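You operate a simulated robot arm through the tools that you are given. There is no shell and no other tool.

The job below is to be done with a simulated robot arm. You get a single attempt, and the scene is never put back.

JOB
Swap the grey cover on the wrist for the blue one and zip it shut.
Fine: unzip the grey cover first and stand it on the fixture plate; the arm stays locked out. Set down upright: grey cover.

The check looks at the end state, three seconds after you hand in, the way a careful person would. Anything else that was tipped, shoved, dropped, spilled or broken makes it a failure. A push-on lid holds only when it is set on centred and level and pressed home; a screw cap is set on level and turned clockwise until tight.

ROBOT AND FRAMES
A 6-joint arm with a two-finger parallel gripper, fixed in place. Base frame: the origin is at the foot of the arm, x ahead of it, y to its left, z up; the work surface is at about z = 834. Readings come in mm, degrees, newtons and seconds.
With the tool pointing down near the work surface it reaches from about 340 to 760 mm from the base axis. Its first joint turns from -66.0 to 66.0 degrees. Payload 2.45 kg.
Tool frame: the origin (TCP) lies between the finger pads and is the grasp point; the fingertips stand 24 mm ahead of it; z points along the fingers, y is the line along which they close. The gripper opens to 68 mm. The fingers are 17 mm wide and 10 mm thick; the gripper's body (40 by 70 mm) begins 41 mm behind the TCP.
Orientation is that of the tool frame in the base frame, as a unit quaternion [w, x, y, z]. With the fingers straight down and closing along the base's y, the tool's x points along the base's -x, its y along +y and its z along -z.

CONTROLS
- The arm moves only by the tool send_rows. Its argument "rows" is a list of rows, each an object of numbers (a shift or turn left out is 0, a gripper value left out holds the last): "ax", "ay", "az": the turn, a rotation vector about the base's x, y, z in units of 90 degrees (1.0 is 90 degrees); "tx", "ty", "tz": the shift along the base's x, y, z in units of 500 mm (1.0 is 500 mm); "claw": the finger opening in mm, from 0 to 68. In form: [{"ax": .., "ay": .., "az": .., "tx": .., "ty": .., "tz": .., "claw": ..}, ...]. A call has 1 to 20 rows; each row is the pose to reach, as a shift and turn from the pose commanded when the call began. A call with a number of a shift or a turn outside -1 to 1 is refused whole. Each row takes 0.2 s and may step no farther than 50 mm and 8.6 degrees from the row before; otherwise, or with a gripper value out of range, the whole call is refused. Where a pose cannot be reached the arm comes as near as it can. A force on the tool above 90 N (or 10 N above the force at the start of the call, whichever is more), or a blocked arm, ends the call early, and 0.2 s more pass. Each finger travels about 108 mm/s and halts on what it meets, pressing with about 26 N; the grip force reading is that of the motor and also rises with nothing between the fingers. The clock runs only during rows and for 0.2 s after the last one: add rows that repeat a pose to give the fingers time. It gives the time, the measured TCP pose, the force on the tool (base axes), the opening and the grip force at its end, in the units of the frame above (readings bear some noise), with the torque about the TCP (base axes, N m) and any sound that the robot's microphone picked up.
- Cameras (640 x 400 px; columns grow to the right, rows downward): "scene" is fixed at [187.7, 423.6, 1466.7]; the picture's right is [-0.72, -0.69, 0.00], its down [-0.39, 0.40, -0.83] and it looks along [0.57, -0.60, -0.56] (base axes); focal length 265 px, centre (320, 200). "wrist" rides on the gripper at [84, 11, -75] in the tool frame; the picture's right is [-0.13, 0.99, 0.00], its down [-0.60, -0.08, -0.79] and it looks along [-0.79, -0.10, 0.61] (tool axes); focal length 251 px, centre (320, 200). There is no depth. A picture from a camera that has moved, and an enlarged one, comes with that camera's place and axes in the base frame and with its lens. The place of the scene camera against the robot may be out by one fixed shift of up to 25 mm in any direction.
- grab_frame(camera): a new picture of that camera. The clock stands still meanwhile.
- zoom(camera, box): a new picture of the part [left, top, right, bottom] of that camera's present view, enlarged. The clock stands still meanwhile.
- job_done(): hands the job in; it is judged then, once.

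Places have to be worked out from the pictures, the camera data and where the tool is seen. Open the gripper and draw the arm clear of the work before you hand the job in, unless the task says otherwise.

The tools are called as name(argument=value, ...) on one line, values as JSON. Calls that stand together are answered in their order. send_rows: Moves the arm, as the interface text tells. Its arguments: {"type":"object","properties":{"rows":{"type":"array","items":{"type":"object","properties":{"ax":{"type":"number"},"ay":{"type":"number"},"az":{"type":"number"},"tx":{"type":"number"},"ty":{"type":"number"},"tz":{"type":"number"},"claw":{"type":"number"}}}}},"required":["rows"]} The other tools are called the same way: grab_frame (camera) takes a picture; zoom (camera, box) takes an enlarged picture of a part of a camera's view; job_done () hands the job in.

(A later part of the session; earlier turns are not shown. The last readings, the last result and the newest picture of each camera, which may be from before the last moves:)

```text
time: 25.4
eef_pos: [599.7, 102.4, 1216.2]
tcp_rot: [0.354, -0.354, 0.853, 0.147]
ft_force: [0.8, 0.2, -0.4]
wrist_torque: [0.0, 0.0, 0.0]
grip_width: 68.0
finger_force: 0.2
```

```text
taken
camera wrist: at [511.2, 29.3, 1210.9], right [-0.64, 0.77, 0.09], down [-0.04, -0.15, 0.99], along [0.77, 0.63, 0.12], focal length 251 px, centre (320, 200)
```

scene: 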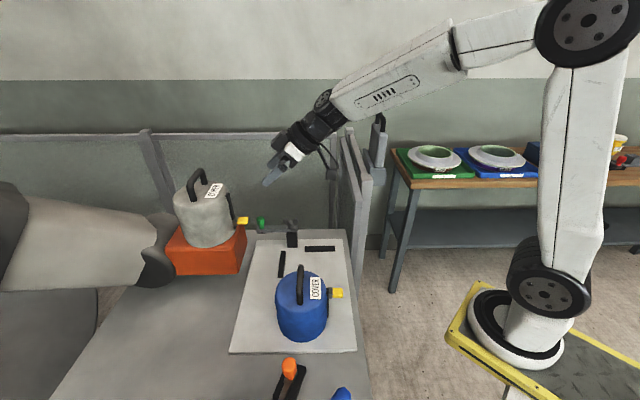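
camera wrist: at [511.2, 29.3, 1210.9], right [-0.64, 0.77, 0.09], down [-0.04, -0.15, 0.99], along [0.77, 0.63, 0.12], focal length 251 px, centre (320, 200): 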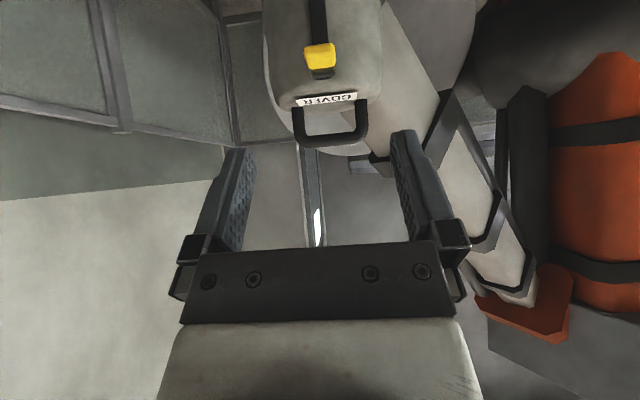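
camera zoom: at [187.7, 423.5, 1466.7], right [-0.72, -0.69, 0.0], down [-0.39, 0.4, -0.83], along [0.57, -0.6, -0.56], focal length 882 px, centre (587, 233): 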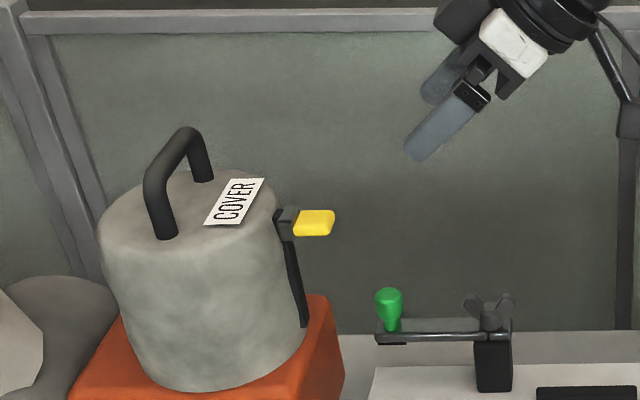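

The grey cover is unzipped and still standing on the block. I level the tool again while rising, then yaw to −45° so the fingers close across the handle bar.

send_rows(rows=[{"ax": -0.059, "ay": 0.059, "tz": 0.028}, {"ax": -0.118, "ay": 0.118, "tz": 0.056}, {"ax": -0.177, "ay": 0.177, "tz": 0.084}, {"ax": -0.236, "ay": 0.236, "tz": 0.112}, {"ax": -0.295, "ay": 0.295, "tz": 0.14}, {"ax": -0.3535, "ay": 0.3535, "tz": 0.168}, {"ax": -0.3535, "ay": 0.3535, "tz": 0.168}])

send_rows(rows=[{"az": -0.09, "ty": 0.018}, {"az": -0.18, "ty": 0.036}, {"az": -0.27, "ty": 0.054}, {"az": -0.36, "ty": 0.072}, {"az": -0.45, "ty": 0.09}, {"az": -0.54, "ty": 0.108}, {"az": -0.63, "ty": 0.126}, {"az": -0.72, "ty": 0.144}, {"az": -0.81, "ty": 0.162}, {"az": -0.9, "ty": 0.18}, {"az": -0.99, "ty": 0.196}, {"az": -1.0, "ty": 0.196}])

grab_frame(camera="wrist")

```text
time: 27.0
eef_pos: [599.2, 102.6, 1299.1]
tcp_rot: [-0.001, -0.382, 0.924, 0.0]
ft_force: [0.4, -0.3, -0.3]
wrist_torque: [-0.02, -0.01, 0.02]
grip_width: 67.8
finger_force: 0.0
```

```text
time: 29.6
eef_pos: [599.0, 201.4, 1300.4]
tcp_rot: [0.001, 0.383, 0.924, 0.0]
ft_force: [0.6, -0.4, 0.4]
wrist_torque: [0.01, 0.0, -0.02]
grip_width: 68.1
finger_force: 0.1
```

```text
taken
camera wrist: at [547.0, 266.9, 1376.5], right [0.79, 0.61, 0.0], down [0.37, -0.48, 0.79], along [0.48, -0.63, -0.61], focal length 251 px, centre (320, 200)
```

wrist: 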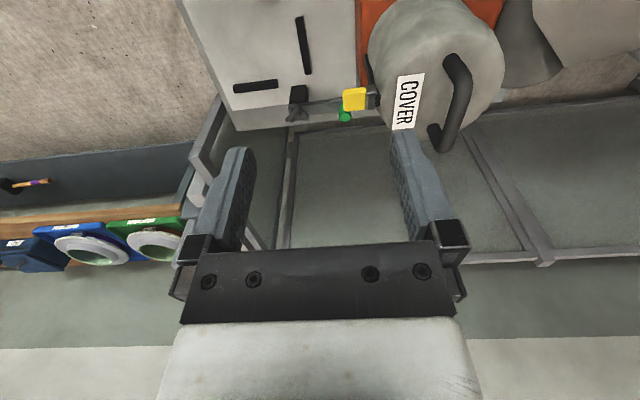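

The handle is visible at right. I move over toward (715, 225, 1290), checking that the arm can reach there.

send_rows(rows=[{"tx": 0.08, "ty": 0.016, "tz": -0.005}, {"tx": 0.16, "ty": 0.032, "tz": -0.01}, {"tx": 0.232, "ty": 0.048, "tz": -0.02}, {"tx": 0.232, "ty": 0.048, "tz": -0.02}])

grab_frame(camera="wrist")

zoom(camera="wrist", box=[220, 0, 444, 200])

```text
time: 30.6
eef_pos: [664.6, 208.8, 1281.8]
tcp_rot: [0.0, 0.383, 0.924, -0.001]
ft_force: [0.4, -0.4, 0.2]
wrist_torque: [0.0, -0.03, -0.05]
grip_width: 68.3
finger_force: 0.2
out of reach, approached as far as the arm can: row 2, 3, 4
```

```text
taken
camera wrist: at [610.6, 274.6, 1357.3], right [0.79, 0.61, 0.0], down [0.37, -0.48, 0.79], along [0.48, -0.63, -0.61], focal length 251 px, centre (320, 200)
```

wrist: 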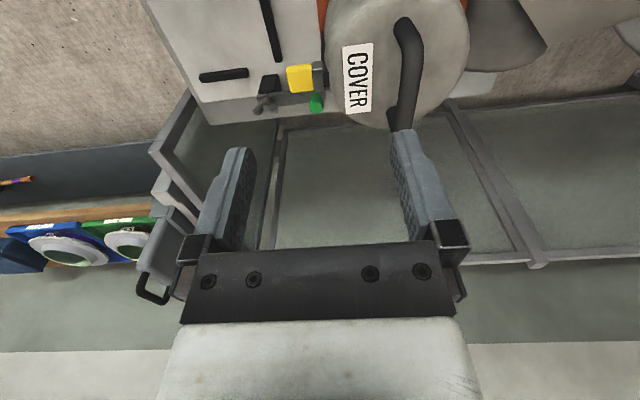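

```text
2.00 times, centred on (332, 100) of wrist
camera zoom: at [610.6, 274.6, 1357.3], right [0.79, 0.61, 0.0], down [0.37, -0.48, 0.79], along [0.48, -0.63, -0.61], focal length 503 px, centre (296, 400)
```

zoom: 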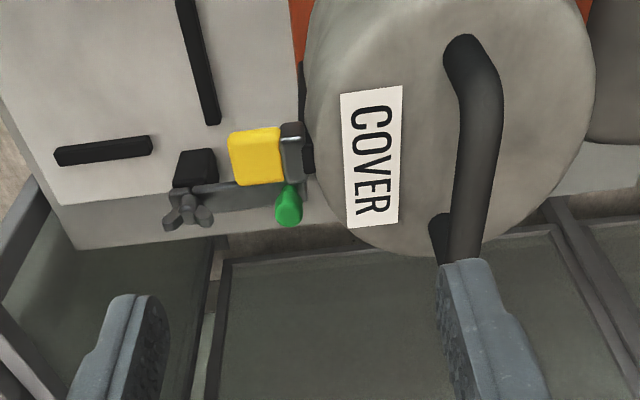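

Tool-down reach ends at r≈697 mm at this height, so I will need to tilt the tool toward the cover when taking the handle (needs r≈763). First a close look at the handle from here to refine its place.

zoom(camera="wrist", box=[330, 0, 470, 140])

zoom(camera="scene", box=[160, 110, 320, 250])

```text
2.86 times, centred on (400, 70) of wrist
camera zoom: at [610.6, 274.6, 1357.3], right [0.79, 0.61, 0.0], down [0.37, -0.48, 0.79], along [0.48, -0.63, -0.61], focal length 718 px, centre (91, 571)
```

zoom: 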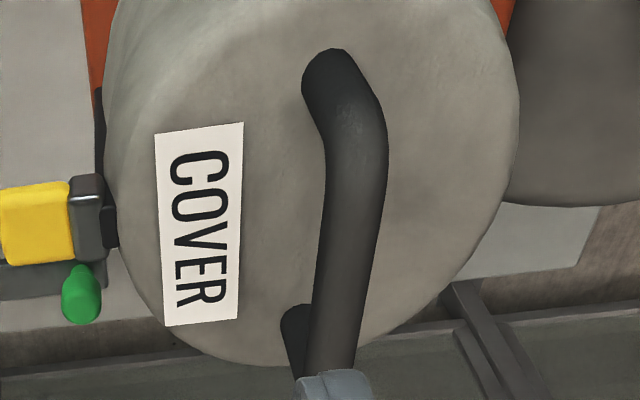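

```text
2.86 times, centred on (240, 180) of scene
camera zoom: at [187.7, 423.6, 1466.7], right [-0.72, -0.69, 0.0], down [-0.39, 0.4, -0.83], along [0.57, -0.6, -0.56], focal length 756 px, centre (549, 257)
```

zoom: 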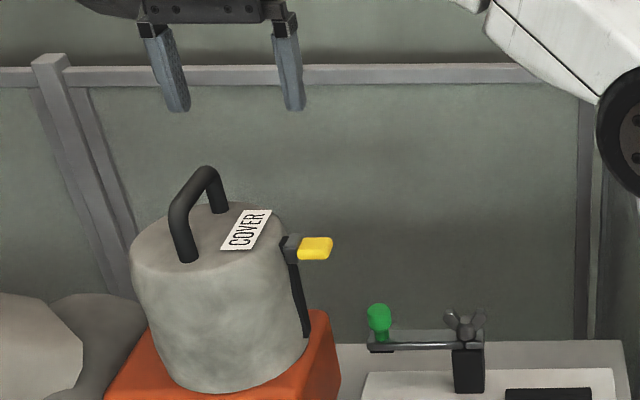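

Refined estimate of the grey handle bar's centre: (728, 233, 1177). I tilt the tool 25° about the bar's own axis (leaning toward the cover) in place, well above the handle, and read where the arm ends up.

send_rows(rows=[{"ax": 0.049, "ay": -0.049, "claw": 68}, {"ax": 0.098, "ay": -0.098}, {"ax": 0.147, "ay": -0.147}, {"ax": 0.1964, "ay": -0.1964}, {"ax": 0.1964, "ay": -0.1964}])

grab_frame(camera="wrist")

```text
time: 31.8
eef_pos: [663.2, 210.4, 1282.4]
tcp_rot: [0.084, 0.374, 0.902, 0.2]
ft_force: [0.0, 0.1, 0.8]
wrist_torque: [0.0, 0.0, 0.01]
grip_width: 68.1
finger_force: 0.0
```

```text
taken
camera wrist: at [587.6, 252.1, 1355.1], right [0.73, 0.54, 0.42], down [0.14, -0.72, 0.69], along [0.67, -0.44, -0.59], focal length 251 px, centre (320, 200)
```

wrist: 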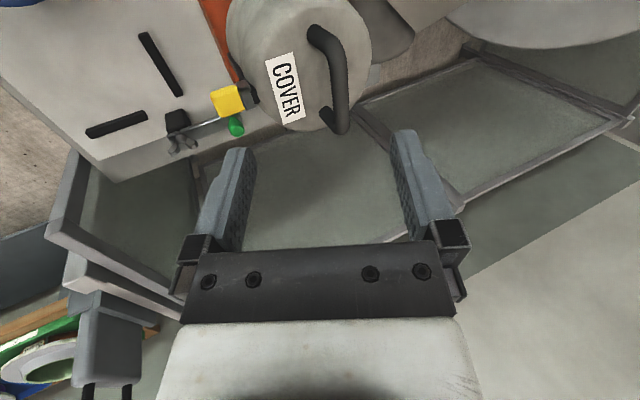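

Tilt achieved with position kept. I now move to the pre-grasp point (705, 210, 1247), on the line of approach to the bar, with the fingers at 40 mm.

send_rows(rows=[{"tx": 0.028, "ty": 0.0, "tz": -0.024, "claw": 40}, {"tx": 0.056, "ty": 0.001, "tz": -0.048}, {"tx": 0.083, "ty": 0.002, "tz": -0.071}, {"tx": 0.083, "ty": 0.002, "tz": -0.071}])

grab_frame(camera="wrist")

zoom(camera="wrist", box=[220, 20, 420, 220])

zoom(camera="scene", box=[160, 90, 320, 230])

```text
time: 32.8
eef_pos: [705.2, 211.7, 1246.2]
tcp_rot: [0.083, 0.373, 0.902, 0.2]
ft_force: [0.0, 0.3, 0.0]
wrist_torque: [0.02, 0.02, -0.02]
grip_width: 39.9
finger_force: 0.0
```

```text
taken
camera wrist: at [629.4, 253.7, 1319.8], right [0.73, 0.54, 0.42], down [0.14, -0.71, 0.69], along [0.67, -0.44, -0.6], focal length 251 px, centre (320, 200)
```

wrist: 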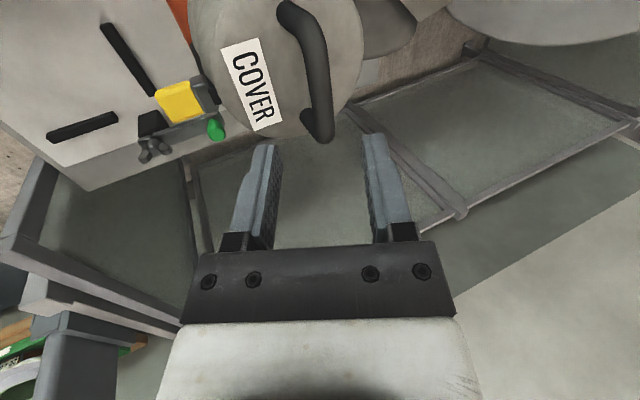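

```text
2.00 times, centred on (320, 120) of wrist
camera zoom: at [629.4, 253.7, 1319.8], right [0.73, 0.54, 0.42], down [0.14, -0.71, 0.69], along [0.67, -0.44, -0.6], focal length 503 px, centre (320, 360)
```

zoom: 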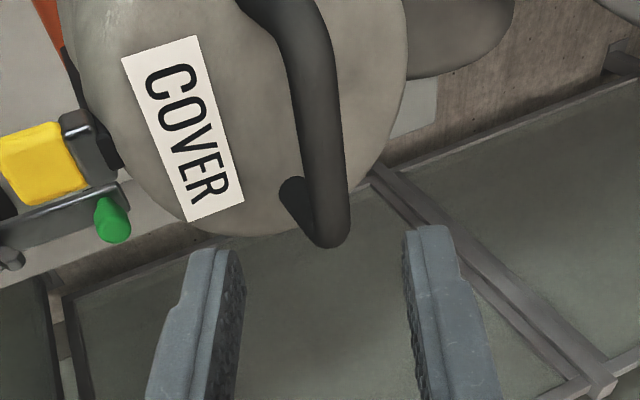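

```text
2.86 times, centred on (240, 160) of scene
camera zoom: at [187.7, 423.6, 1466.7], right [-0.72, -0.69, 0.0], down [-0.39, 0.4, -0.83], along [0.57, -0.6, -0.56], focal length 756 px, centre (549, 314)
```

zoom: 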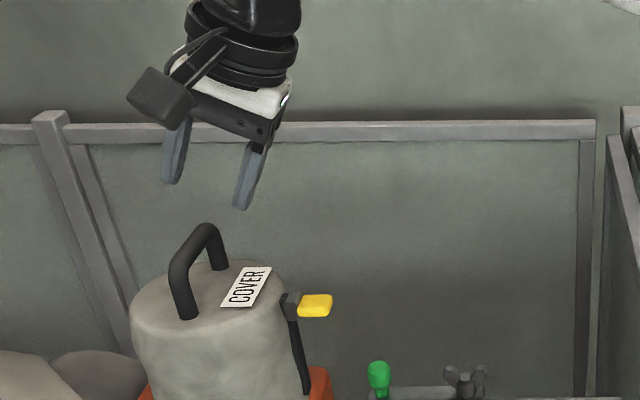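

The bar lies centred between the fingers about 77 mm ahead along the tool axis. I advance 45 mm first and look again.

send_rows(rows=[{"tx": 0.0135, "ty": 0.0135, "tz": -0.041, "claw": 34}, {"tx": 0.027, "ty": 0.027, "tz": -0.0816}, {"tx": 0.027, "ty": 0.027, "tz": -0.0816}])

zoom(camera="wrist", box=[220, 20, 420, 220])

zoom(camera="scene", box=[160, 110, 280, 210])

```text
time: 33.6
eef_pos: [718.6, 225.1, 1204.7]
tcp_rot: [0.083, 0.374, 0.902, 0.201]
ft_force: [0.8, 0.7, 0.2]
wrist_torque: [-0.02, 0.0, -0.01]
grip_width: 33.8
finger_force: 0.2
```

```text
2.00 times, centred on (320, 120) of wrist
camera zoom: at [642.7, 267.5, 1278.8], right [0.73, 0.54, 0.42], down [0.14, -0.71, 0.69], along [0.67, -0.44, -0.6], focal length 503 px, centre (320, 360)
```

zoom: 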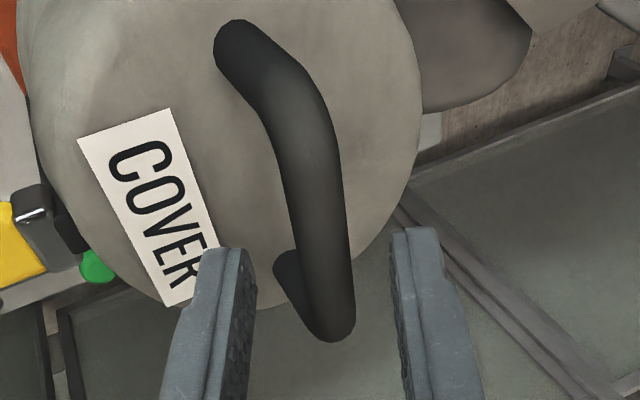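

```text
4.00 times, centred on (220, 160) of scene
camera zoom: at [187.7, 423.6, 1466.7], right [-0.72, -0.69, 0.0], down [-0.39, 0.4, -0.83], along [0.57, -0.6, -0.56], focal length 1059 px, centre (720, 360)
```

zoom: 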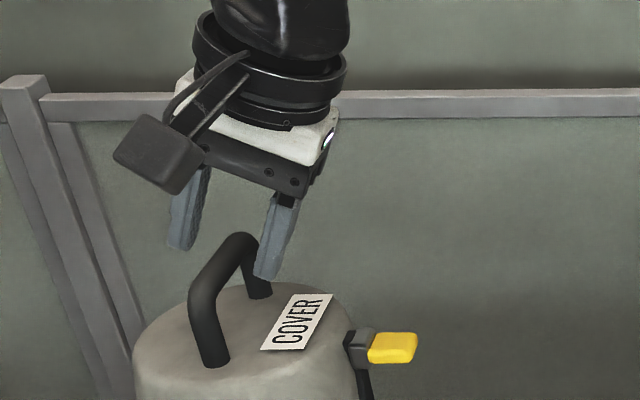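

Centred still. I advance the last 24 mm so the bar sits about 9 mm ahead of the grasp point.

send_rows(rows=[{"tx": 0.0048, "ty": 0.0048, "tz": -0.0145, "claw": 34}, {"tx": 0.0096, "ty": 0.0096, "tz": -0.029}, {"tx": 0.0144, "ty": 0.0144, "tz": -0.0435}, {"tx": 0.0144, "ty": 0.0144, "tz": -0.0435}])

zoom(camera="wrist", box=[220, 50, 420, 250])

zoom(camera="scene", box=[160, 130, 260, 220])

```text
time: 34.6
eef_pos: [725.2, 232.5, 1184.3]
tcp_rot: [0.082, 0.374, 0.902, 0.2]
ft_force: [0.0, 1.0, -0.1]
wrist_torque: [0.01, -0.02, 0.0]
grip_width: 34.0
finger_force: 0.0
```

```text
2.00 times, centred on (320, 150) of wrist
camera zoom: at [649.3, 274.5, 1257.1], right [0.73, 0.54, 0.42], down [0.14, -0.71, 0.69], along [0.67, -0.44, -0.6], focal length 503 px, centre (320, 300)
```

zoom: 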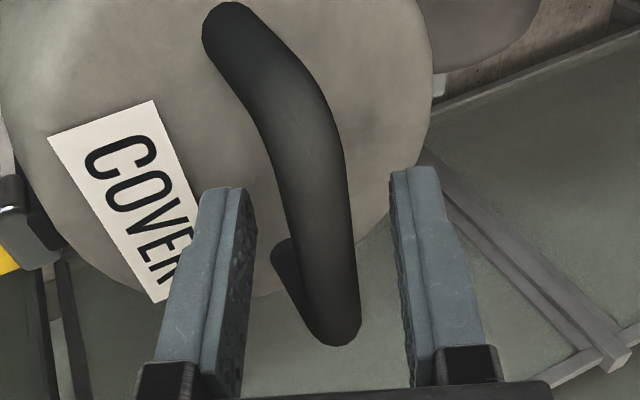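

```text
4.44 times, centred on (210, 175) of scene
camera zoom: at [187.7, 423.6, 1466.7], right [-0.72, -0.69, 0.0], down [-0.39, 0.4, -0.83], along [0.57, -0.6, -0.56], focal length 1177 px, centre (809, 311)
```

zoom: 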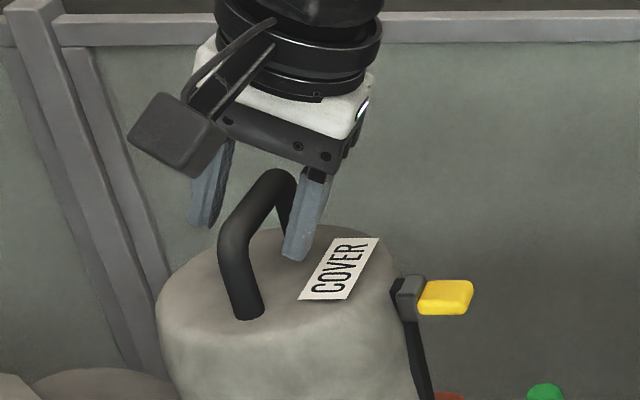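

Fingers straddle the bar with clearance above the cover top. I close the gripper on the handle.

send_rows(rows=[{"claw": 4}, {"claw": 4}, {"claw": 4}, {"claw": 4}])

zoom(camera="wrist", box=[220, 50, 420, 250])

zoom(camera="scene", box=[160, 130, 260, 220])

```text
time: 35.6
eef_pos: [724.4, 232.3, 1184.2]
tcp_rot: [0.083, 0.374, 0.902, 0.201]
ft_force: [1.6, 2.1, 2.6]
wrist_torque: [0.14, 0.12, -0.1]
grip_width: 13.3
finger_force: 26.1
```

```text
2.00 times, centred on (320, 150) of wrist
camera zoom: at [649.3, 274.5, 1257.5], right [0.73, 0.54, 0.42], down [0.14, -0.71, 0.69], along [0.67, -0.44, -0.59], focal length 503 px, centre (320, 300)
```

zoom: 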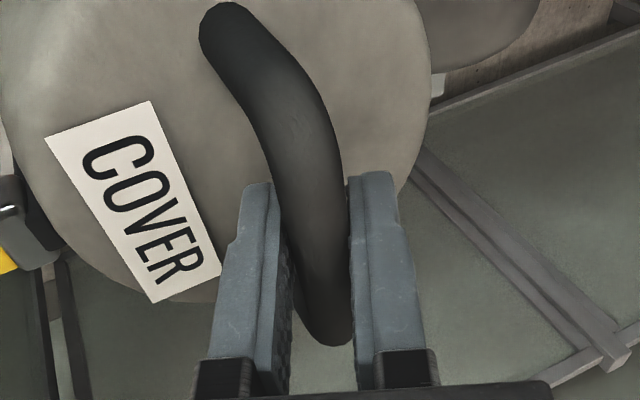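

```text
4.44 times, centred on (210, 175) of scene
camera zoom: at [187.6, 423.6, 1466.7], right [-0.72, -0.69, 0.0], down [-0.39, 0.4, -0.83], along [0.57, -0.6, -0.56], focal length 1177 px, centre (809, 311)
```

zoom: 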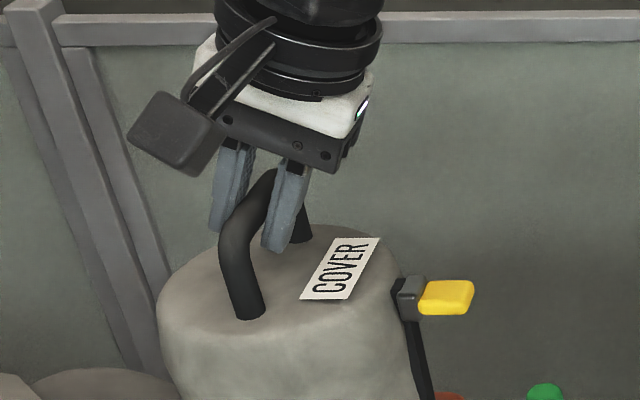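

Handle gripped at 13.3 mm. I lift straight up 25 mm slowly and check.

send_rows(rows=[{"tz": 0.006, "claw": 4}, {"tz": 0.012}, {"tz": 0.02}, {"tz": 0.03}, {"tz": 0.04}, {"tz": 0.05}, {"tz": 0.05}])

zoom(camera="scene", box=[150, 120, 290, 270])

grab_frame(camera="wrist")

```text
time: 37.2
eef_pos: [726.2, 232.0, 1208.1]
tcp_rot: [0.082, 0.374, 0.902, 0.2]
ft_force: [-0.5, 0.3, -1.8]
wrist_torque: [-0.02, 0.02, 0.02]
grip_width: 13.5
finger_force: 26.0
```

```text
2.67 times, centred on (220, 195) of scene
camera zoom: at [187.7, 423.6, 1466.7], right [-0.72, -0.69, 0.0], down [-0.39, 0.4, -0.83], along [0.57, -0.6, -0.56], focal length 706 px, centre (587, 213)
```

zoom: 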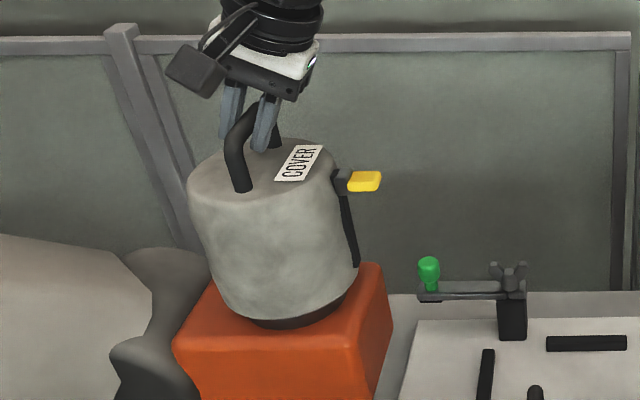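

```text
taken
camera wrist: at [649.6, 274.4, 1282.0], right [0.73, 0.54, 0.42], down [0.14, -0.71, 0.69], along [0.67, -0.44, -0.6], focal length 251 px, centre (320, 200)
```

wrist: 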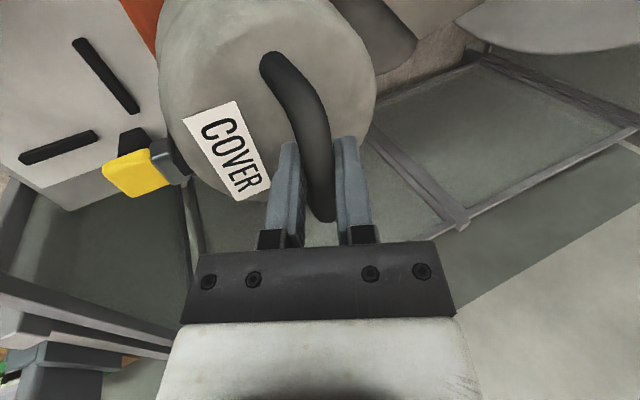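

The cover has risen off a dark spigot on the block; it weighs only ~2 N. I lift another 50 mm.

send_rows(rows=[{"tz": 0.016, "claw": 4}, {"tz": 0.032}, {"tz": 0.048}, {"tz": 0.064}, {"tz": 0.08}, {"tz": 0.1}, {"tz": 0.1}])

zoom(camera="scene", box=[150, 100, 310, 260])

grab_frame(camera="scene")

```text
time: 38.8
eef_pos: [725.5, 233.0, 1257.8]
tcp_rot: [0.083, 0.374, 0.902, 0.2]
ft_force: [0.1, -0.5, -1.9]
wrist_torque: [0.0, 0.04, -0.02]
grip_width: 13.5
finger_force: 26.2
```

```text
2.50 times, centred on (230, 180) of scene
camera zoom: at [187.7, 423.6, 1466.7], right [-0.72, -0.69, 0.0], down [-0.39, 0.4, -0.83], along [0.57, -0.6, -0.56], focal length 662 px, centre (545, 250)
```

zoom: 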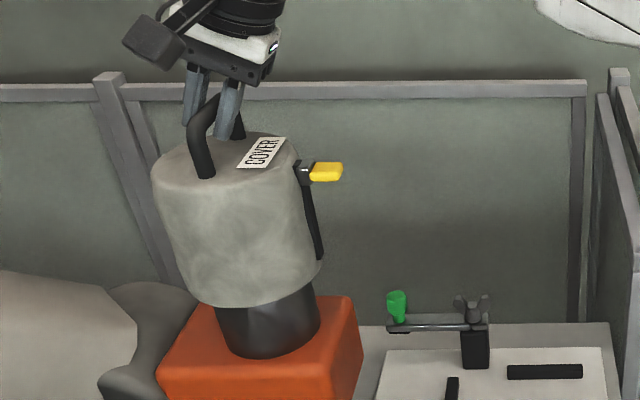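

```text
taken
```

scene: 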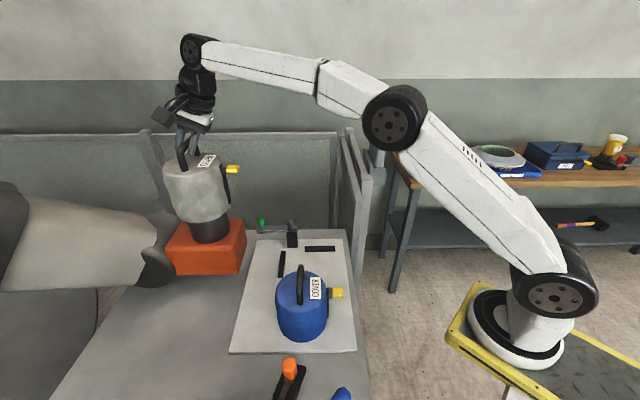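

The spigot inside the cover is tall (already >75 mm exposed), so I must lift higher before moving sideways. I rise in small increments, watching for the reach limit.

send_rows(rows=[{"tz": 0.01, "claw": 4}, {"tz": 0.02}, {"tz": 0.03}, {"tz": 0.04}, {"tz": 0.04}])

zoom(camera="scene", box=[150, 90, 310, 250])

```text
time: 40.0
eef_pos: [726.0, 231.6, 1278.2]
tcp_rot: [0.083, 0.374, 0.902, 0.2]
ft_force: [0.5, -0.5, -2.9]
wrist_torque: [0.0, 0.0, 0.02]
grip_width: 13.6
finger_force: 26.1
```

```text
2.50 times, centred on (230, 170) of scene
camera zoom: at [187.7, 423.6, 1466.7], right [-0.72, -0.69, 0.0], down [-0.39, 0.4, -0.83], along [0.57, -0.6, -0.56], focal length 662 px, centre (545, 275)
```

zoom: 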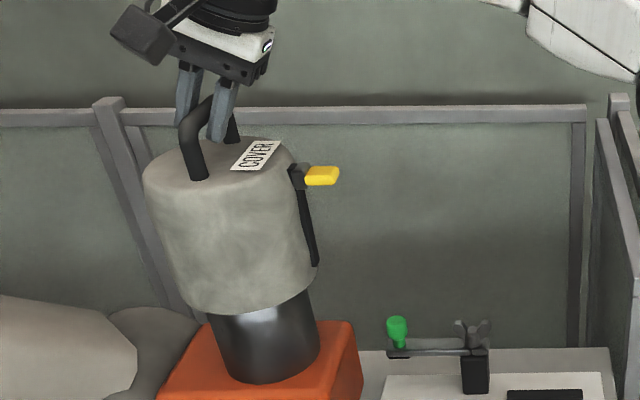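

Still free and no lateral load. Another 15 mm.

send_rows(rows=[{"tz": 0.01, "claw": 4}, {"tz": 0.02}, {"tz": 0.03}, {"tz": 0.03}])

zoom(camera="scene", box=[150, 90, 310, 250])

grab_frame(camera="wrist")

```text
time: 41.0
eef_pos: [725.4, 231.7, 1293.6]
tcp_rot: [0.083, 0.374, 0.902, 0.201]
ft_force: [-0.1, 0.9, -3.3]
wrist_torque: [0.02, 0.02, 0.04]
grip_width: 13.5
finger_force: 26.1
```

```text
2.50 times, centred on (230, 170) of scene
camera zoom: at [187.7, 423.6, 1466.7], right [-0.72, -0.69, 0.0], down [-0.39, 0.4, -0.83], along [0.57, -0.6, -0.56], focal length 662 px, centre (545, 275)
```

zoom: 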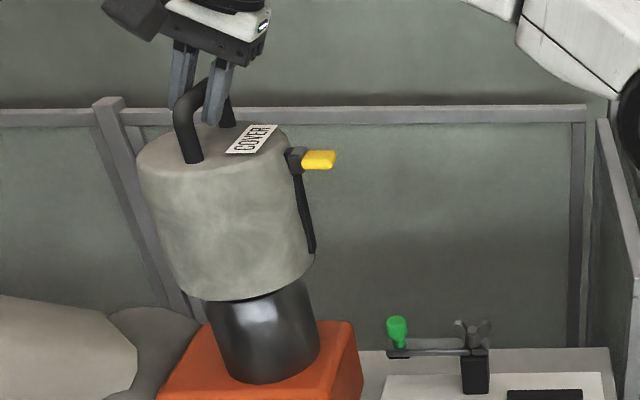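

```text
taken
camera wrist: at [649.9, 274.1, 1366.8], right [0.73, 0.54, 0.42], down [0.14, -0.71, 0.69], along [0.67, -0.44, -0.6], focal length 251 px, centre (320, 200)
```

wrist: 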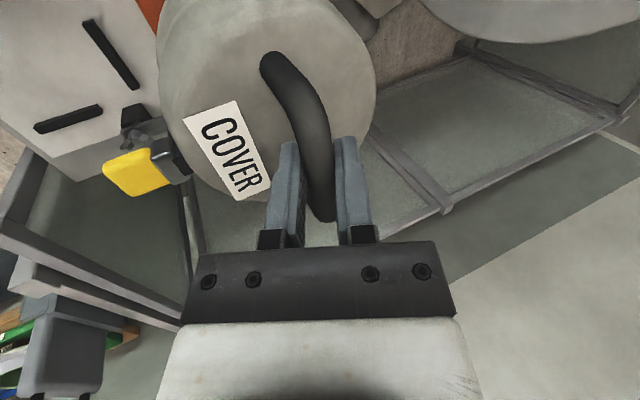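

Still possibly around the spigot (cover is ~120 mm deep). I continue up 12 mm more.

send_rows(rows=[{"tz": 0.01, "claw": 4}, {"tz": 0.018}, {"tz": 0.024}, {"tz": 0.024}])

zoom(camera="scene", box=[150, 90, 310, 250])

```text
time: 42.0
eef_pos: [723.4, 230.6, 1304.7]
tcp_rot: [0.082, 0.374, 0.902, 0.2]
ft_force: [-1.3, -0.3, -1.9]
wrist_torque: [0.01, 0.0, 0.02]
grip_width: 13.5
finger_force: 25.9
```

```text
2.50 times, centred on (230, 170) of scene
camera zoom: at [187.7, 423.6, 1466.7], right [-0.72, -0.69, 0.0], down [-0.39, 0.4, -0.83], along [0.57, -0.6, -0.56], focal length 662 px, centre (545, 275)
```

zoom: 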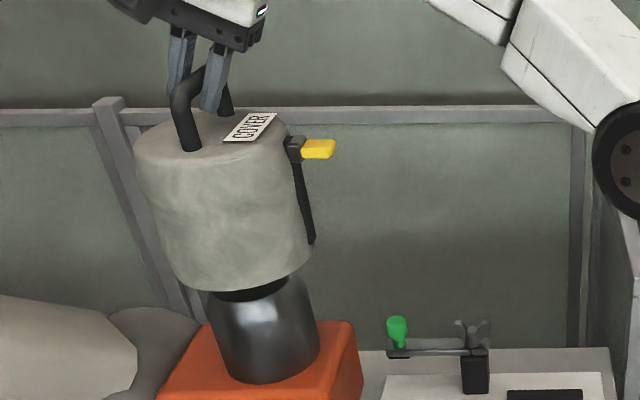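

The spigot's top rim is now showing below the cover, so it looks clear. I rise 8 mm more for margin and look closely.

send_rows(rows=[{"tz": 0.008, "claw": 4}, {"tz": 0.016}, {"tz": 0.016}])

zoom(camera="scene", box=[170, 130, 250, 220])

```text
time: 42.8
eef_pos: [720.3, 231.3, 1309.3]
tcp_rot: [0.083, 0.373, 0.902, 0.2]
ft_force: [-0.1, -0.3, -2.5]
wrist_torque: [0.02, -0.03, 0.05]
grip_width: 13.8
finger_force: 26.4
out of reach, approached as far as the arm can: row 1, 2, 3
```

```text
4.44 times, centred on (210, 175) of scene
camera zoom: at [187.7, 423.6, 1466.7], right [-0.72, -0.69, 0.0], down [-0.39, 0.4, -0.83], along [0.57, -0.6, -0.56], focal length 1177 px, centre (809, 311)
```

zoom: 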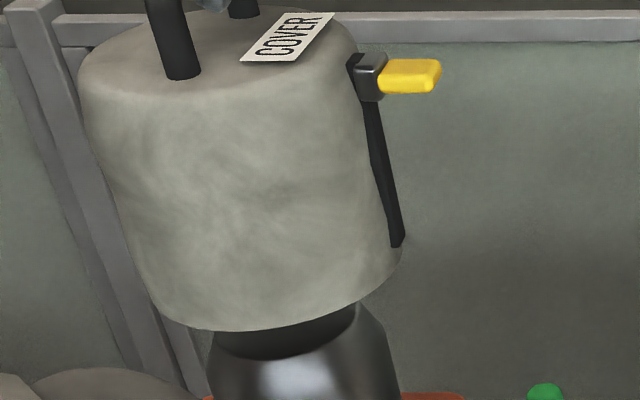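

Reach ends near z≈1309, giving a lift of ~125 mm – more than the ~120 mm cover height, and the spigot's top face is visible below. I start moving sideways toward the plate gently, checking for any side load.

send_rows(rows=[{"tx": -0.012, "ty": -0.012, "claw": 4}, {"tx": -0.024, "ty": -0.024}, {"tx": -0.036, "ty": -0.036}, {"tx": -0.036, "ty": -0.036}])

zoom(camera="scene", box=[160, 110, 280, 230])

```text
time: 43.8
eef_pos: [717.9, 218.3, 1316.4]
tcp_rot: [0.083, 0.373, 0.902, 0.2]
ft_force: [-0.8, -0.1, -2.7]
wrist_torque: [-0.01, 0.02, 0.0]
grip_width: 13.8
finger_force: 26.1
out of reach, approached as far as the arm can: row 1, 2, 3, 4
```

```text
3.33 times, centred on (220, 170) of scene
camera zoom: at [187.7, 423.6, 1466.7], right [-0.72, -0.69, 0.0], down [-0.39, 0.4, -0.83], along [0.57, -0.6, -0.56], focal length 882 px, centre (653, 300)
```

zoom: 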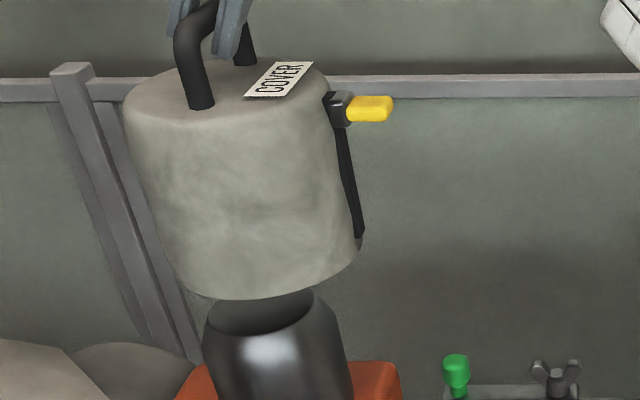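

The spigot's top is now fully visible below the cover – it is clear. The arm reports reach limits, so I test with a small move back toward the base and slightly down.

send_rows(rows=[{"tx": -0.02, "ty": -0.006, "claw": 4}, {"tx": -0.04, "ty": -0.012}, {"tx": -0.06, "ty": -0.018}, {"tx": -0.06, "ty": -0.018}])

zoom(camera="scene", box=[160, 110, 280, 230])

```text
time: 44.8
eef_pos: [713.6, 217.2, 1326.1]
tcp_rot: [0.082, 0.373, 0.902, 0.2]
ft_force: [-0.2, 0.9, -1.8]
wrist_torque: [0.02, 0.02, 0.01]
grip_width: 13.7
finger_force: 26.3
out of reach, approached as far as the arm can: row 1, 2, 3, 4
```

```text
3.33 times, centred on (220, 170) of scene
camera zoom: at [187.7, 423.6, 1466.7], right [-0.72, -0.69, 0.0], down [-0.39, 0.4, -0.83], along [0.57, -0.6, -0.56], focal length 882 px, centre (653, 300)
```

zoom: 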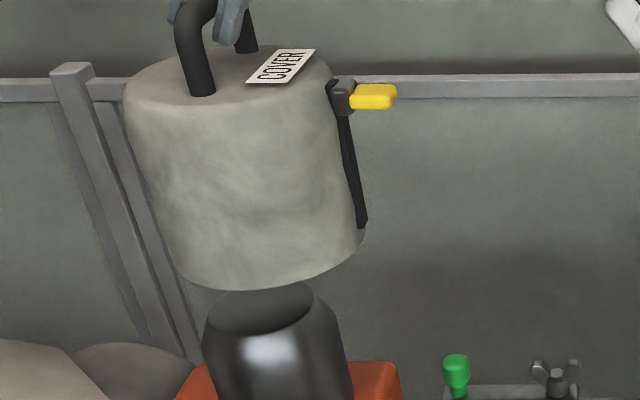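

The arm drifted up rather than in (near full stretch); clearance over the spigot is now larger (cover base ~40 mm above it). I command a longer pull toward the base with a little descent.

send_rows(rows=[{"tx": -0.03, "ty": -0.01, "tz": -0.01, "claw": 4}, {"tx": -0.06, "ty": -0.02, "tz": -0.02}, {"tx": -0.1, "ty": -0.03, "tz": -0.03}, {"tx": -0.1, "ty": -0.03, "tz": -0.03}])

grab_frame(camera="scene")

```text
time: 45.8
eef_pos: [711.8, 216.7, 1329.6]
tcp_rot: [0.082, 0.373, 0.902, 0.2]
ft_force: [0.1, 0.7, -2.7]
wrist_torque: [-0.01, -0.01, -0.02]
grip_width: 13.3
finger_force: 26.1
out of reach, approached as far as the arm can: row 1, 2, 3, 4
```

```text
taken
```

scene: 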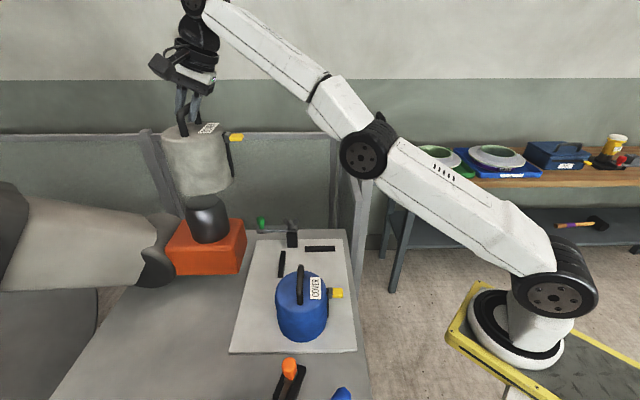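

The picture shows the arm almost straight – an elbow singularity keeps it from retracting. I'll swing sideways (base joint) toward −y at nearly constant radius, away from the spigot and over open space, with cover base ≈1160 well above everything.

send_rows(rows=[{"tx": 0.004, "ty": -0.04, "tz": -0.002, "claw": 4}, {"tx": 0.008, "ty": -0.08, "tz": -0.004}, {"tx": 0.012, "ty": -0.12, "tz": -0.006}, {"tx": 0.016, "ty": -0.16, "tz": -0.008}, {"tx": 0.02, "ty": -0.2, "tz": -0.01}, {"tx": 0.022, "ty": -0.25, "tz": -0.012}, {"tx": 0.022, "ty": -0.25, "tz": -0.012}])

grab_frame(camera="scene")

```text
time: 47.4
eef_pos: [732.3, 90.9, 1330.4]
tcp_rot: [0.082, 0.373, 0.902, 0.2]
ft_force: [0.2, 0.5, -2.3]
wrist_torque: [0.02, 0.0, -0.02]
grip_width: 13.7
finger_force: 26.3
out of reach, approached as far as the arm can: row 1, 2, 3, 4, 5, 6, 7
```

```text
taken
```

scene: 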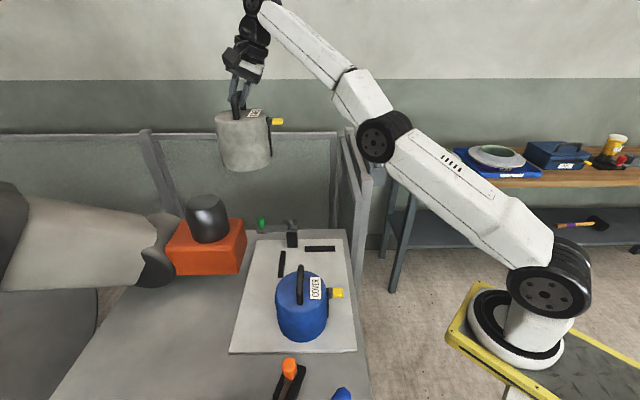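

The cover is clear of the spigot now, hanging at about (735, 93). To unlock the elbow I command downward motion (which flexes the elbow), staying well above the block and knob.

send_rows(rows=[{"tz": -0.03, "claw": 4}, {"tz": -0.06}, {"tz": -0.09}, {"tz": -0.12}, {"tz": -0.12}])

grab_frame(camera="scene")

```text
time: 48.6
eef_pos: [757.7, 93.7, 1286.9]
tcp_rot: [0.083, 0.373, 0.902, 0.2]
ft_force: [-0.1, 0.7, -2.3]
wrist_torque: [-0.02, 0.0, -0.01]
grip_width: 13.5
finger_force: 25.7
out of reach, approached as far as the arm can: row 1, 2, 3, 4, 5
```

```text
taken
```

scene: 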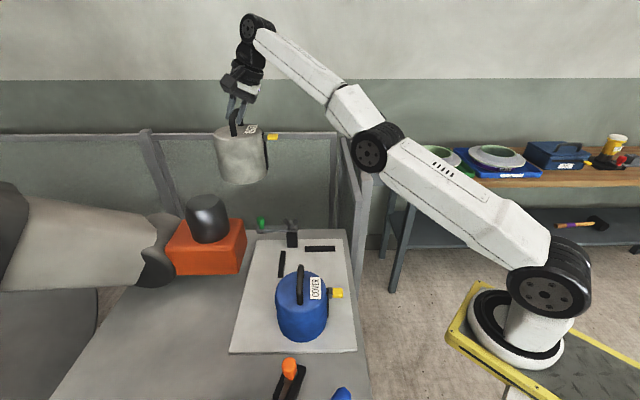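

It slid along the edge of its reach; the elbow seems locked just past straight. I command a target slightly outside the reach circle while going down a little, to carry the elbow back through straight in the right direction.

send_rows(rows=[{"tx": 0.02, "ty": 0.003, "tz": -0.02, "claw": 4}, {"tx": 0.04, "ty": 0.005, "tz": -0.04}, {"tx": 0.055, "ty": 0.007, "tz": -0.06}, {"tx": 0.055, "ty": 0.007, "tz": -0.06}])

grab_frame(camera="scene")

```text
time: 49.6
eef_pos: [774.5, 94.4, 1250.6]
tcp_rot: [0.083, 0.373, 0.902, 0.2]
ft_force: [0.1, -0.1, -3.1]
wrist_torque: [-0.01, -0.01, -0.02]
grip_width: 13.8
finger_force: 25.7
out of reach, approached as far as the arm can: row 1, 2, 3, 4
```

```text
taken
```

scene: 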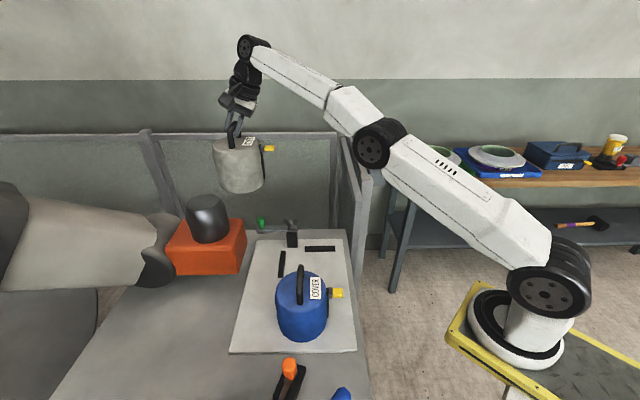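

The forearm now looks slightly flexed the right way. I test a small inward-and-down move.

send_rows(rows=[{"tx": -0.01, "tz": -0.01, "claw": 4}, {"tx": -0.03, "tz": -0.02}, {"tx": -0.05, "tz": -0.02}, {"tx": -0.05, "tz": -0.02}])

```text
time: 50.6
eef_pos: [749.3, 94.2, 1240.1]
tcp_rot: [0.082, 0.373, 0.902, 0.2]
ft_force: [-0.7, -0.6, -2.6]
wrist_torque: [0.04, 0.01, 0.01]
grip_width: 13.6
finger_force: 26.0
```

Unlocked – the arm follows again. I carry the cover inward to above the free spot on the plate, near TCP (574, 43, 1190).

send_rows(rows=[{"tx": -0.05, "ty": -0.014, "tz": -0.01, "claw": 4}, {"tx": -0.11, "ty": -0.03, "tz": -0.02}, {"tx": -0.17, "ty": -0.05, "tz": -0.04}, {"tx": -0.23, "ty": -0.067, "tz": -0.06}, {"tx": -0.29, "ty": -0.085, "tz": -0.08}, {"tx": -0.351, "ty": -0.102, "tz": -0.1}, {"tx": -0.351, "ty": -0.102, "tz": -0.1}])

grab_frame(camera="scene")

grab_frame(camera="wrist")

```text
time: 52.2
eef_pos: [573.6, 43.5, 1191.8]
tcp_rot: [0.083, 0.374, 0.902, 0.201]
ft_force: [-0.6, -0.6, -1.8]
wrist_torque: [0.02, -0.03, -0.01]
grip_width: 13.5
finger_force: 25.8
```

```text
taken
```

scene: 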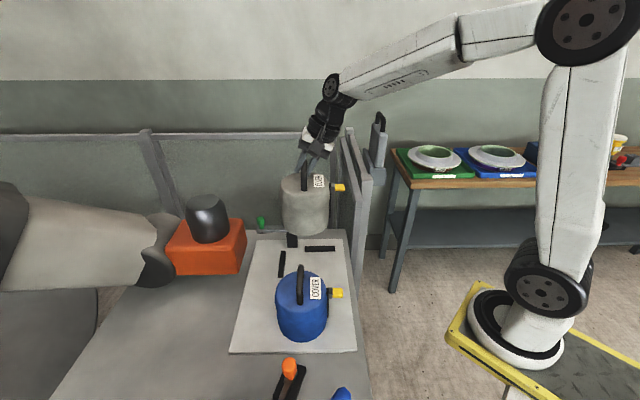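

```text
taken
camera wrist: at [497.6, 85.7, 1264.7], right [0.73, 0.54, 0.42], down [0.14, -0.71, 0.69], along [0.67, -0.44, -0.59], focal length 251 px, centre (320, 200)
```

wrist: 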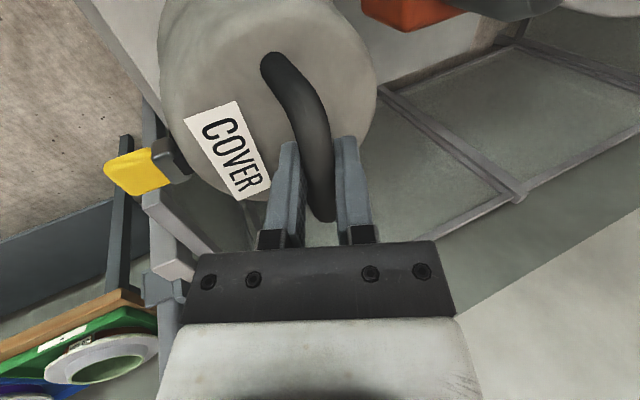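

The grip hasn't slipped; the cover hangs upright. I descend to about 45 mm above the plate and check the position against the bars.

send_rows(rows=[{"tz": -0.06, "claw": 4}, {"tz": -0.12}, {"tz": -0.18}, {"tz": -0.24}, {"tz": -0.296}, {"tz": -0.296}])

zoom(camera="scene", box=[220, 170, 380, 370])

grab_frame(camera="wrist")

```text
time: 53.6
eef_pos: [575.0, 43.0, 1042.0]
tcp_rot: [0.083, 0.374, 0.902, 0.2]
ft_force: [0.6, 0.2, -1.4]
wrist_torque: [-0.01, -0.01, 0.03]
grip_width: 13.6
finger_force: 26.2
```

```text
2.00 times, centred on (300, 270) of scene
camera zoom: at [187.7, 423.6, 1466.7], right [-0.72, -0.69, 0.0], down [-0.39, 0.4, -0.83], along [0.57, -0.6, -0.56], focal length 530 px, centre (360, 60)
```

zoom: 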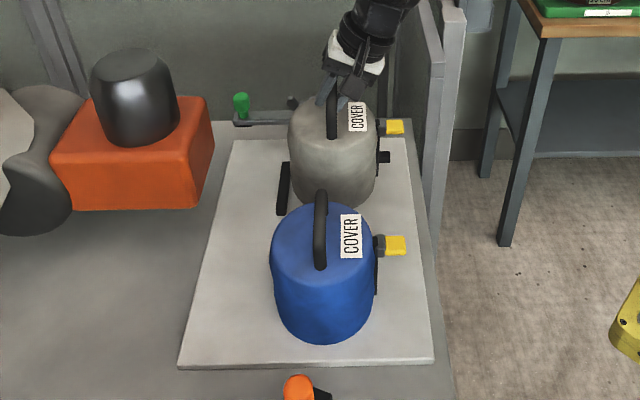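

```text
taken
camera wrist: at [498.6, 85.4, 1116.2], right [0.73, 0.54, 0.42], down [0.14, -0.71, 0.69], along [0.67, -0.44, -0.59], focal length 251 px, centre (320, 200)
```

wrist: 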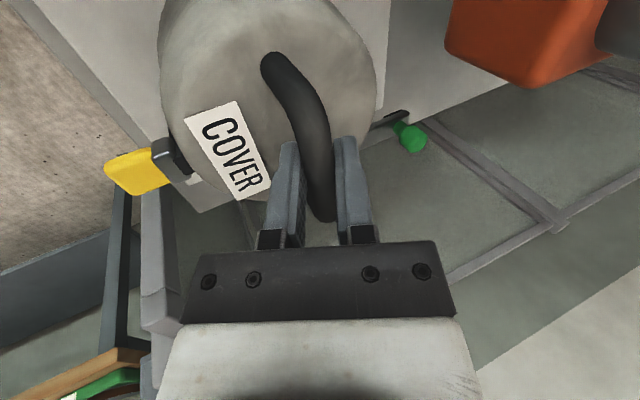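

The spot looks free: blue in front with ~35 mm gap, bars beside and behind. I nudge 6 mm away from the near bar and lower to about 8 mm above the expected contact height.

send_rows(rows=[{"tx": -0.0084, "ty": -0.0084, "tz": -0.015, "claw": 4}, {"tx": -0.0084, "ty": -0.0084, "tz": -0.04}, {"tx": -0.0084, "ty": -0.0084, "tz": -0.06}, {"tx": -0.0084, "ty": -0.0084, "tz": -0.076}, {"tx": -0.0084, "ty": -0.0084, "tz": -0.076}])

zoom(camera="scene", box=[260, 180, 360, 300])

```text
time: 54.8
eef_pos: [570.1, 39.1, 1005.0]
tcp_rot: [0.083, 0.373, 0.902, 0.2]
ft_force: [0.1, 0.1, -1.9]
wrist_torque: [0.0, 0.01, 0.0]
grip_width: 13.5
finger_force: 25.7
```

```text
3.33 times, centred on (310, 240) of scene
camera zoom: at [187.7, 423.6, 1466.7], right [-0.72, -0.69, 0.0], down [-0.39, 0.4, -0.83], along [0.57, -0.6, -0.56], focal length 882 px, centre (353, 67)
```

zoom: 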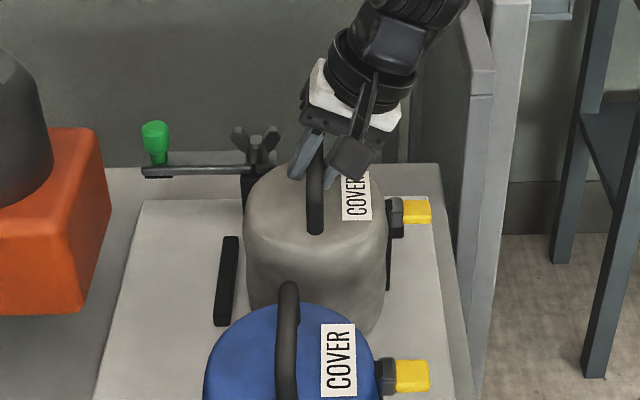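

Clear on all sides. I lower gently in 1.5 mm steps, watching the vertical force for contact.

send_rows(rows=[{"tz": -0.003, "claw": 4}, {"tz": -0.006}, {"tz": -0.009}, {"tz": -0.012}, {"tz": -0.012}])

```text
time: 56.0
eef_pos: [570.5, 38.6, 999.1]
tcp_rot: [0.083, 0.374, 0.902, 0.199]
ft_force: [0.0, -0.1, -1.6]
wrist_torque: [0.02, 0.04, -0.03]
grip_width: 13.4
finger_force: 26.1
```

No contact yet at z≈999. I continue down in 1 mm steps.

send_rows(rows=[{"tz": -0.002, "claw": 4}, {"tz": -0.004}, {"tz": -0.006}, {"tz": -0.006}])

```text
time: 57.0
eef_pos: [570.7, 39.9, 997.8]
tcp_rot: [0.084, 0.372, 0.902, 0.201]
ft_force: [2.4, 10.9, 24.3]
wrist_torque: [0.27, 0.09, -0.05]
grip_width: 13.5
finger_force: 25.4
```

Contact at z≈998 (24 N). I back off 1.5 mm to relax the load and check uprightness before releasing.

send_rows(rows=[{"tz": 0.002, "claw": 4}, {"tz": 0.003}, {"tz": 0.003}])

zoom(camera="scene", box=[260, 180, 360, 300])

grab_frame(camera="wrist")

```text
time: 57.8
eef_pos: [570.6, 38.9, 998.0]
tcp_rot: [0.084, 0.374, 0.902, 0.2]
ft_force: [3.2, 9.2, 23.3]
wrist_torque: [0.1, -0.02, -0.02]
grip_width: 13.5
finger_force: 25.6
```

```text
3.33 times, centred on (310, 240) of scene
camera zoom: at [187.3, 423.8, 1466.7], right [-0.72, -0.69, 0.0], down [-0.39, 0.4, -0.83], along [0.57, -0.6, -0.56], focal length 882 px, centre (353, 67)
```

zoom: 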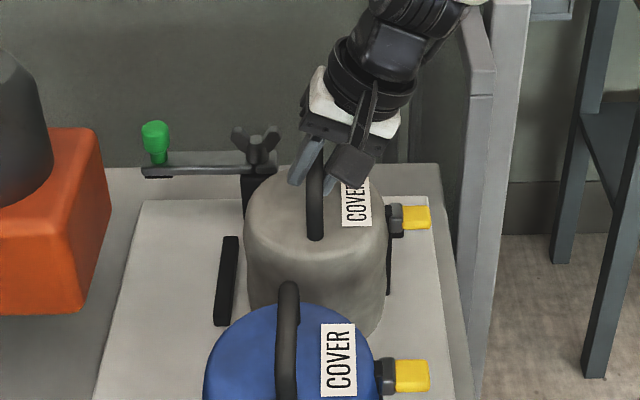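

```text
taken
camera wrist: at [494.1, 81.6, 1071.7], right [0.73, 0.54, 0.42], down [0.14, -0.71, 0.69], along [0.67, -0.44, -0.59], focal length 251 px, centre (320, 200)
```

wrist: 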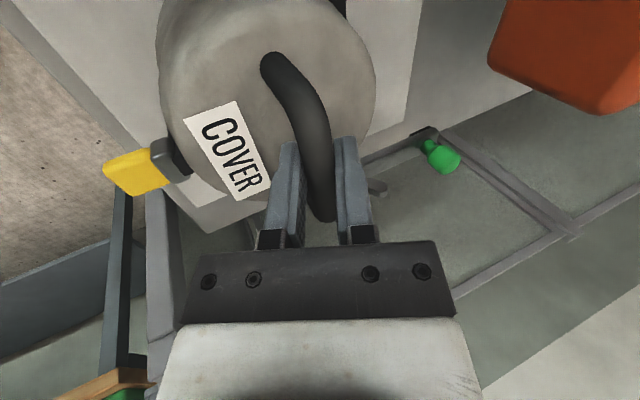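

Still loaded ~23 N; I raise further by 1 mm steps until the load is gone.

send_rows(rows=[{"tz": 0.002, "claw": 4}, {"tz": 0.002}, {"tz": 0.002}])

```text
time: 58.6
eef_pos: [568.3, 39.0, 998.5]
tcp_rot: [0.084, 0.374, 0.902, 0.199]
ft_force: [5.8, 4.3, 16.1]
wrist_torque: [-0.04, -0.15, -0.03]
grip_width: 13.5
finger_force: 25.4
```

send_rows(rows=[{"tz": 0.002, "claw": 4}, {"tz": 0.002}, {"tz": 0.002}])

```text
time: 59.4
eef_pos: [568.1, 38.5, 999.0]
tcp_rot: [0.081, 0.373, 0.903, 0.2]
ft_force: [2.2, -0.9, 1.5]
wrist_torque: [-0.21, -0.09, 0.08]
grip_width: 13.9
finger_force: 26.9
```

Load is near zero: the cover rests on the plate. I open the fingers to 34 mm and check before retreating.

send_rows(rows=[{"claw": 20}, {"claw": 34}, {"claw": 34}])

grab_frame(camera="wrist")

zoom(camera="scene", box=[260, 180, 360, 300])

```text
time: 60.2
eef_pos: [568.9, 39.3, 1000.3]
tcp_rot: [0.083, 0.373, 0.902, 0.2]
ft_force: [-0.4, 0.0, -0.5]
wrist_torque: [0.0, 0.0, -0.04]
grip_width: 34.1
finger_force: 0.0
```

```text
taken
camera wrist: at [493.2, 81.5, 1073.0], right [0.73, 0.54, 0.42], down [0.14, -0.71, 0.69], along [0.67, -0.44, -0.6], focal length 251 px, centre (320, 200)
```

wrist: 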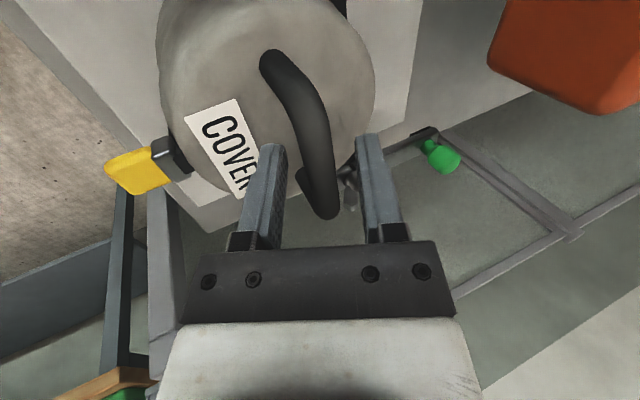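

```text
3.33 times, centred on (310, 240) of scene
camera zoom: at [187.7, 423.6, 1466.7], right [-0.72, -0.69, 0.0], down [-0.39, 0.4, -0.83], along [0.57, -0.6, -0.56], focal length 882 px, centre (353, 67)
```

zoom: 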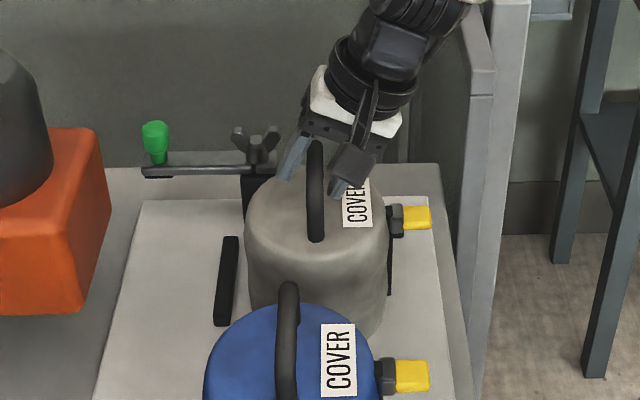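

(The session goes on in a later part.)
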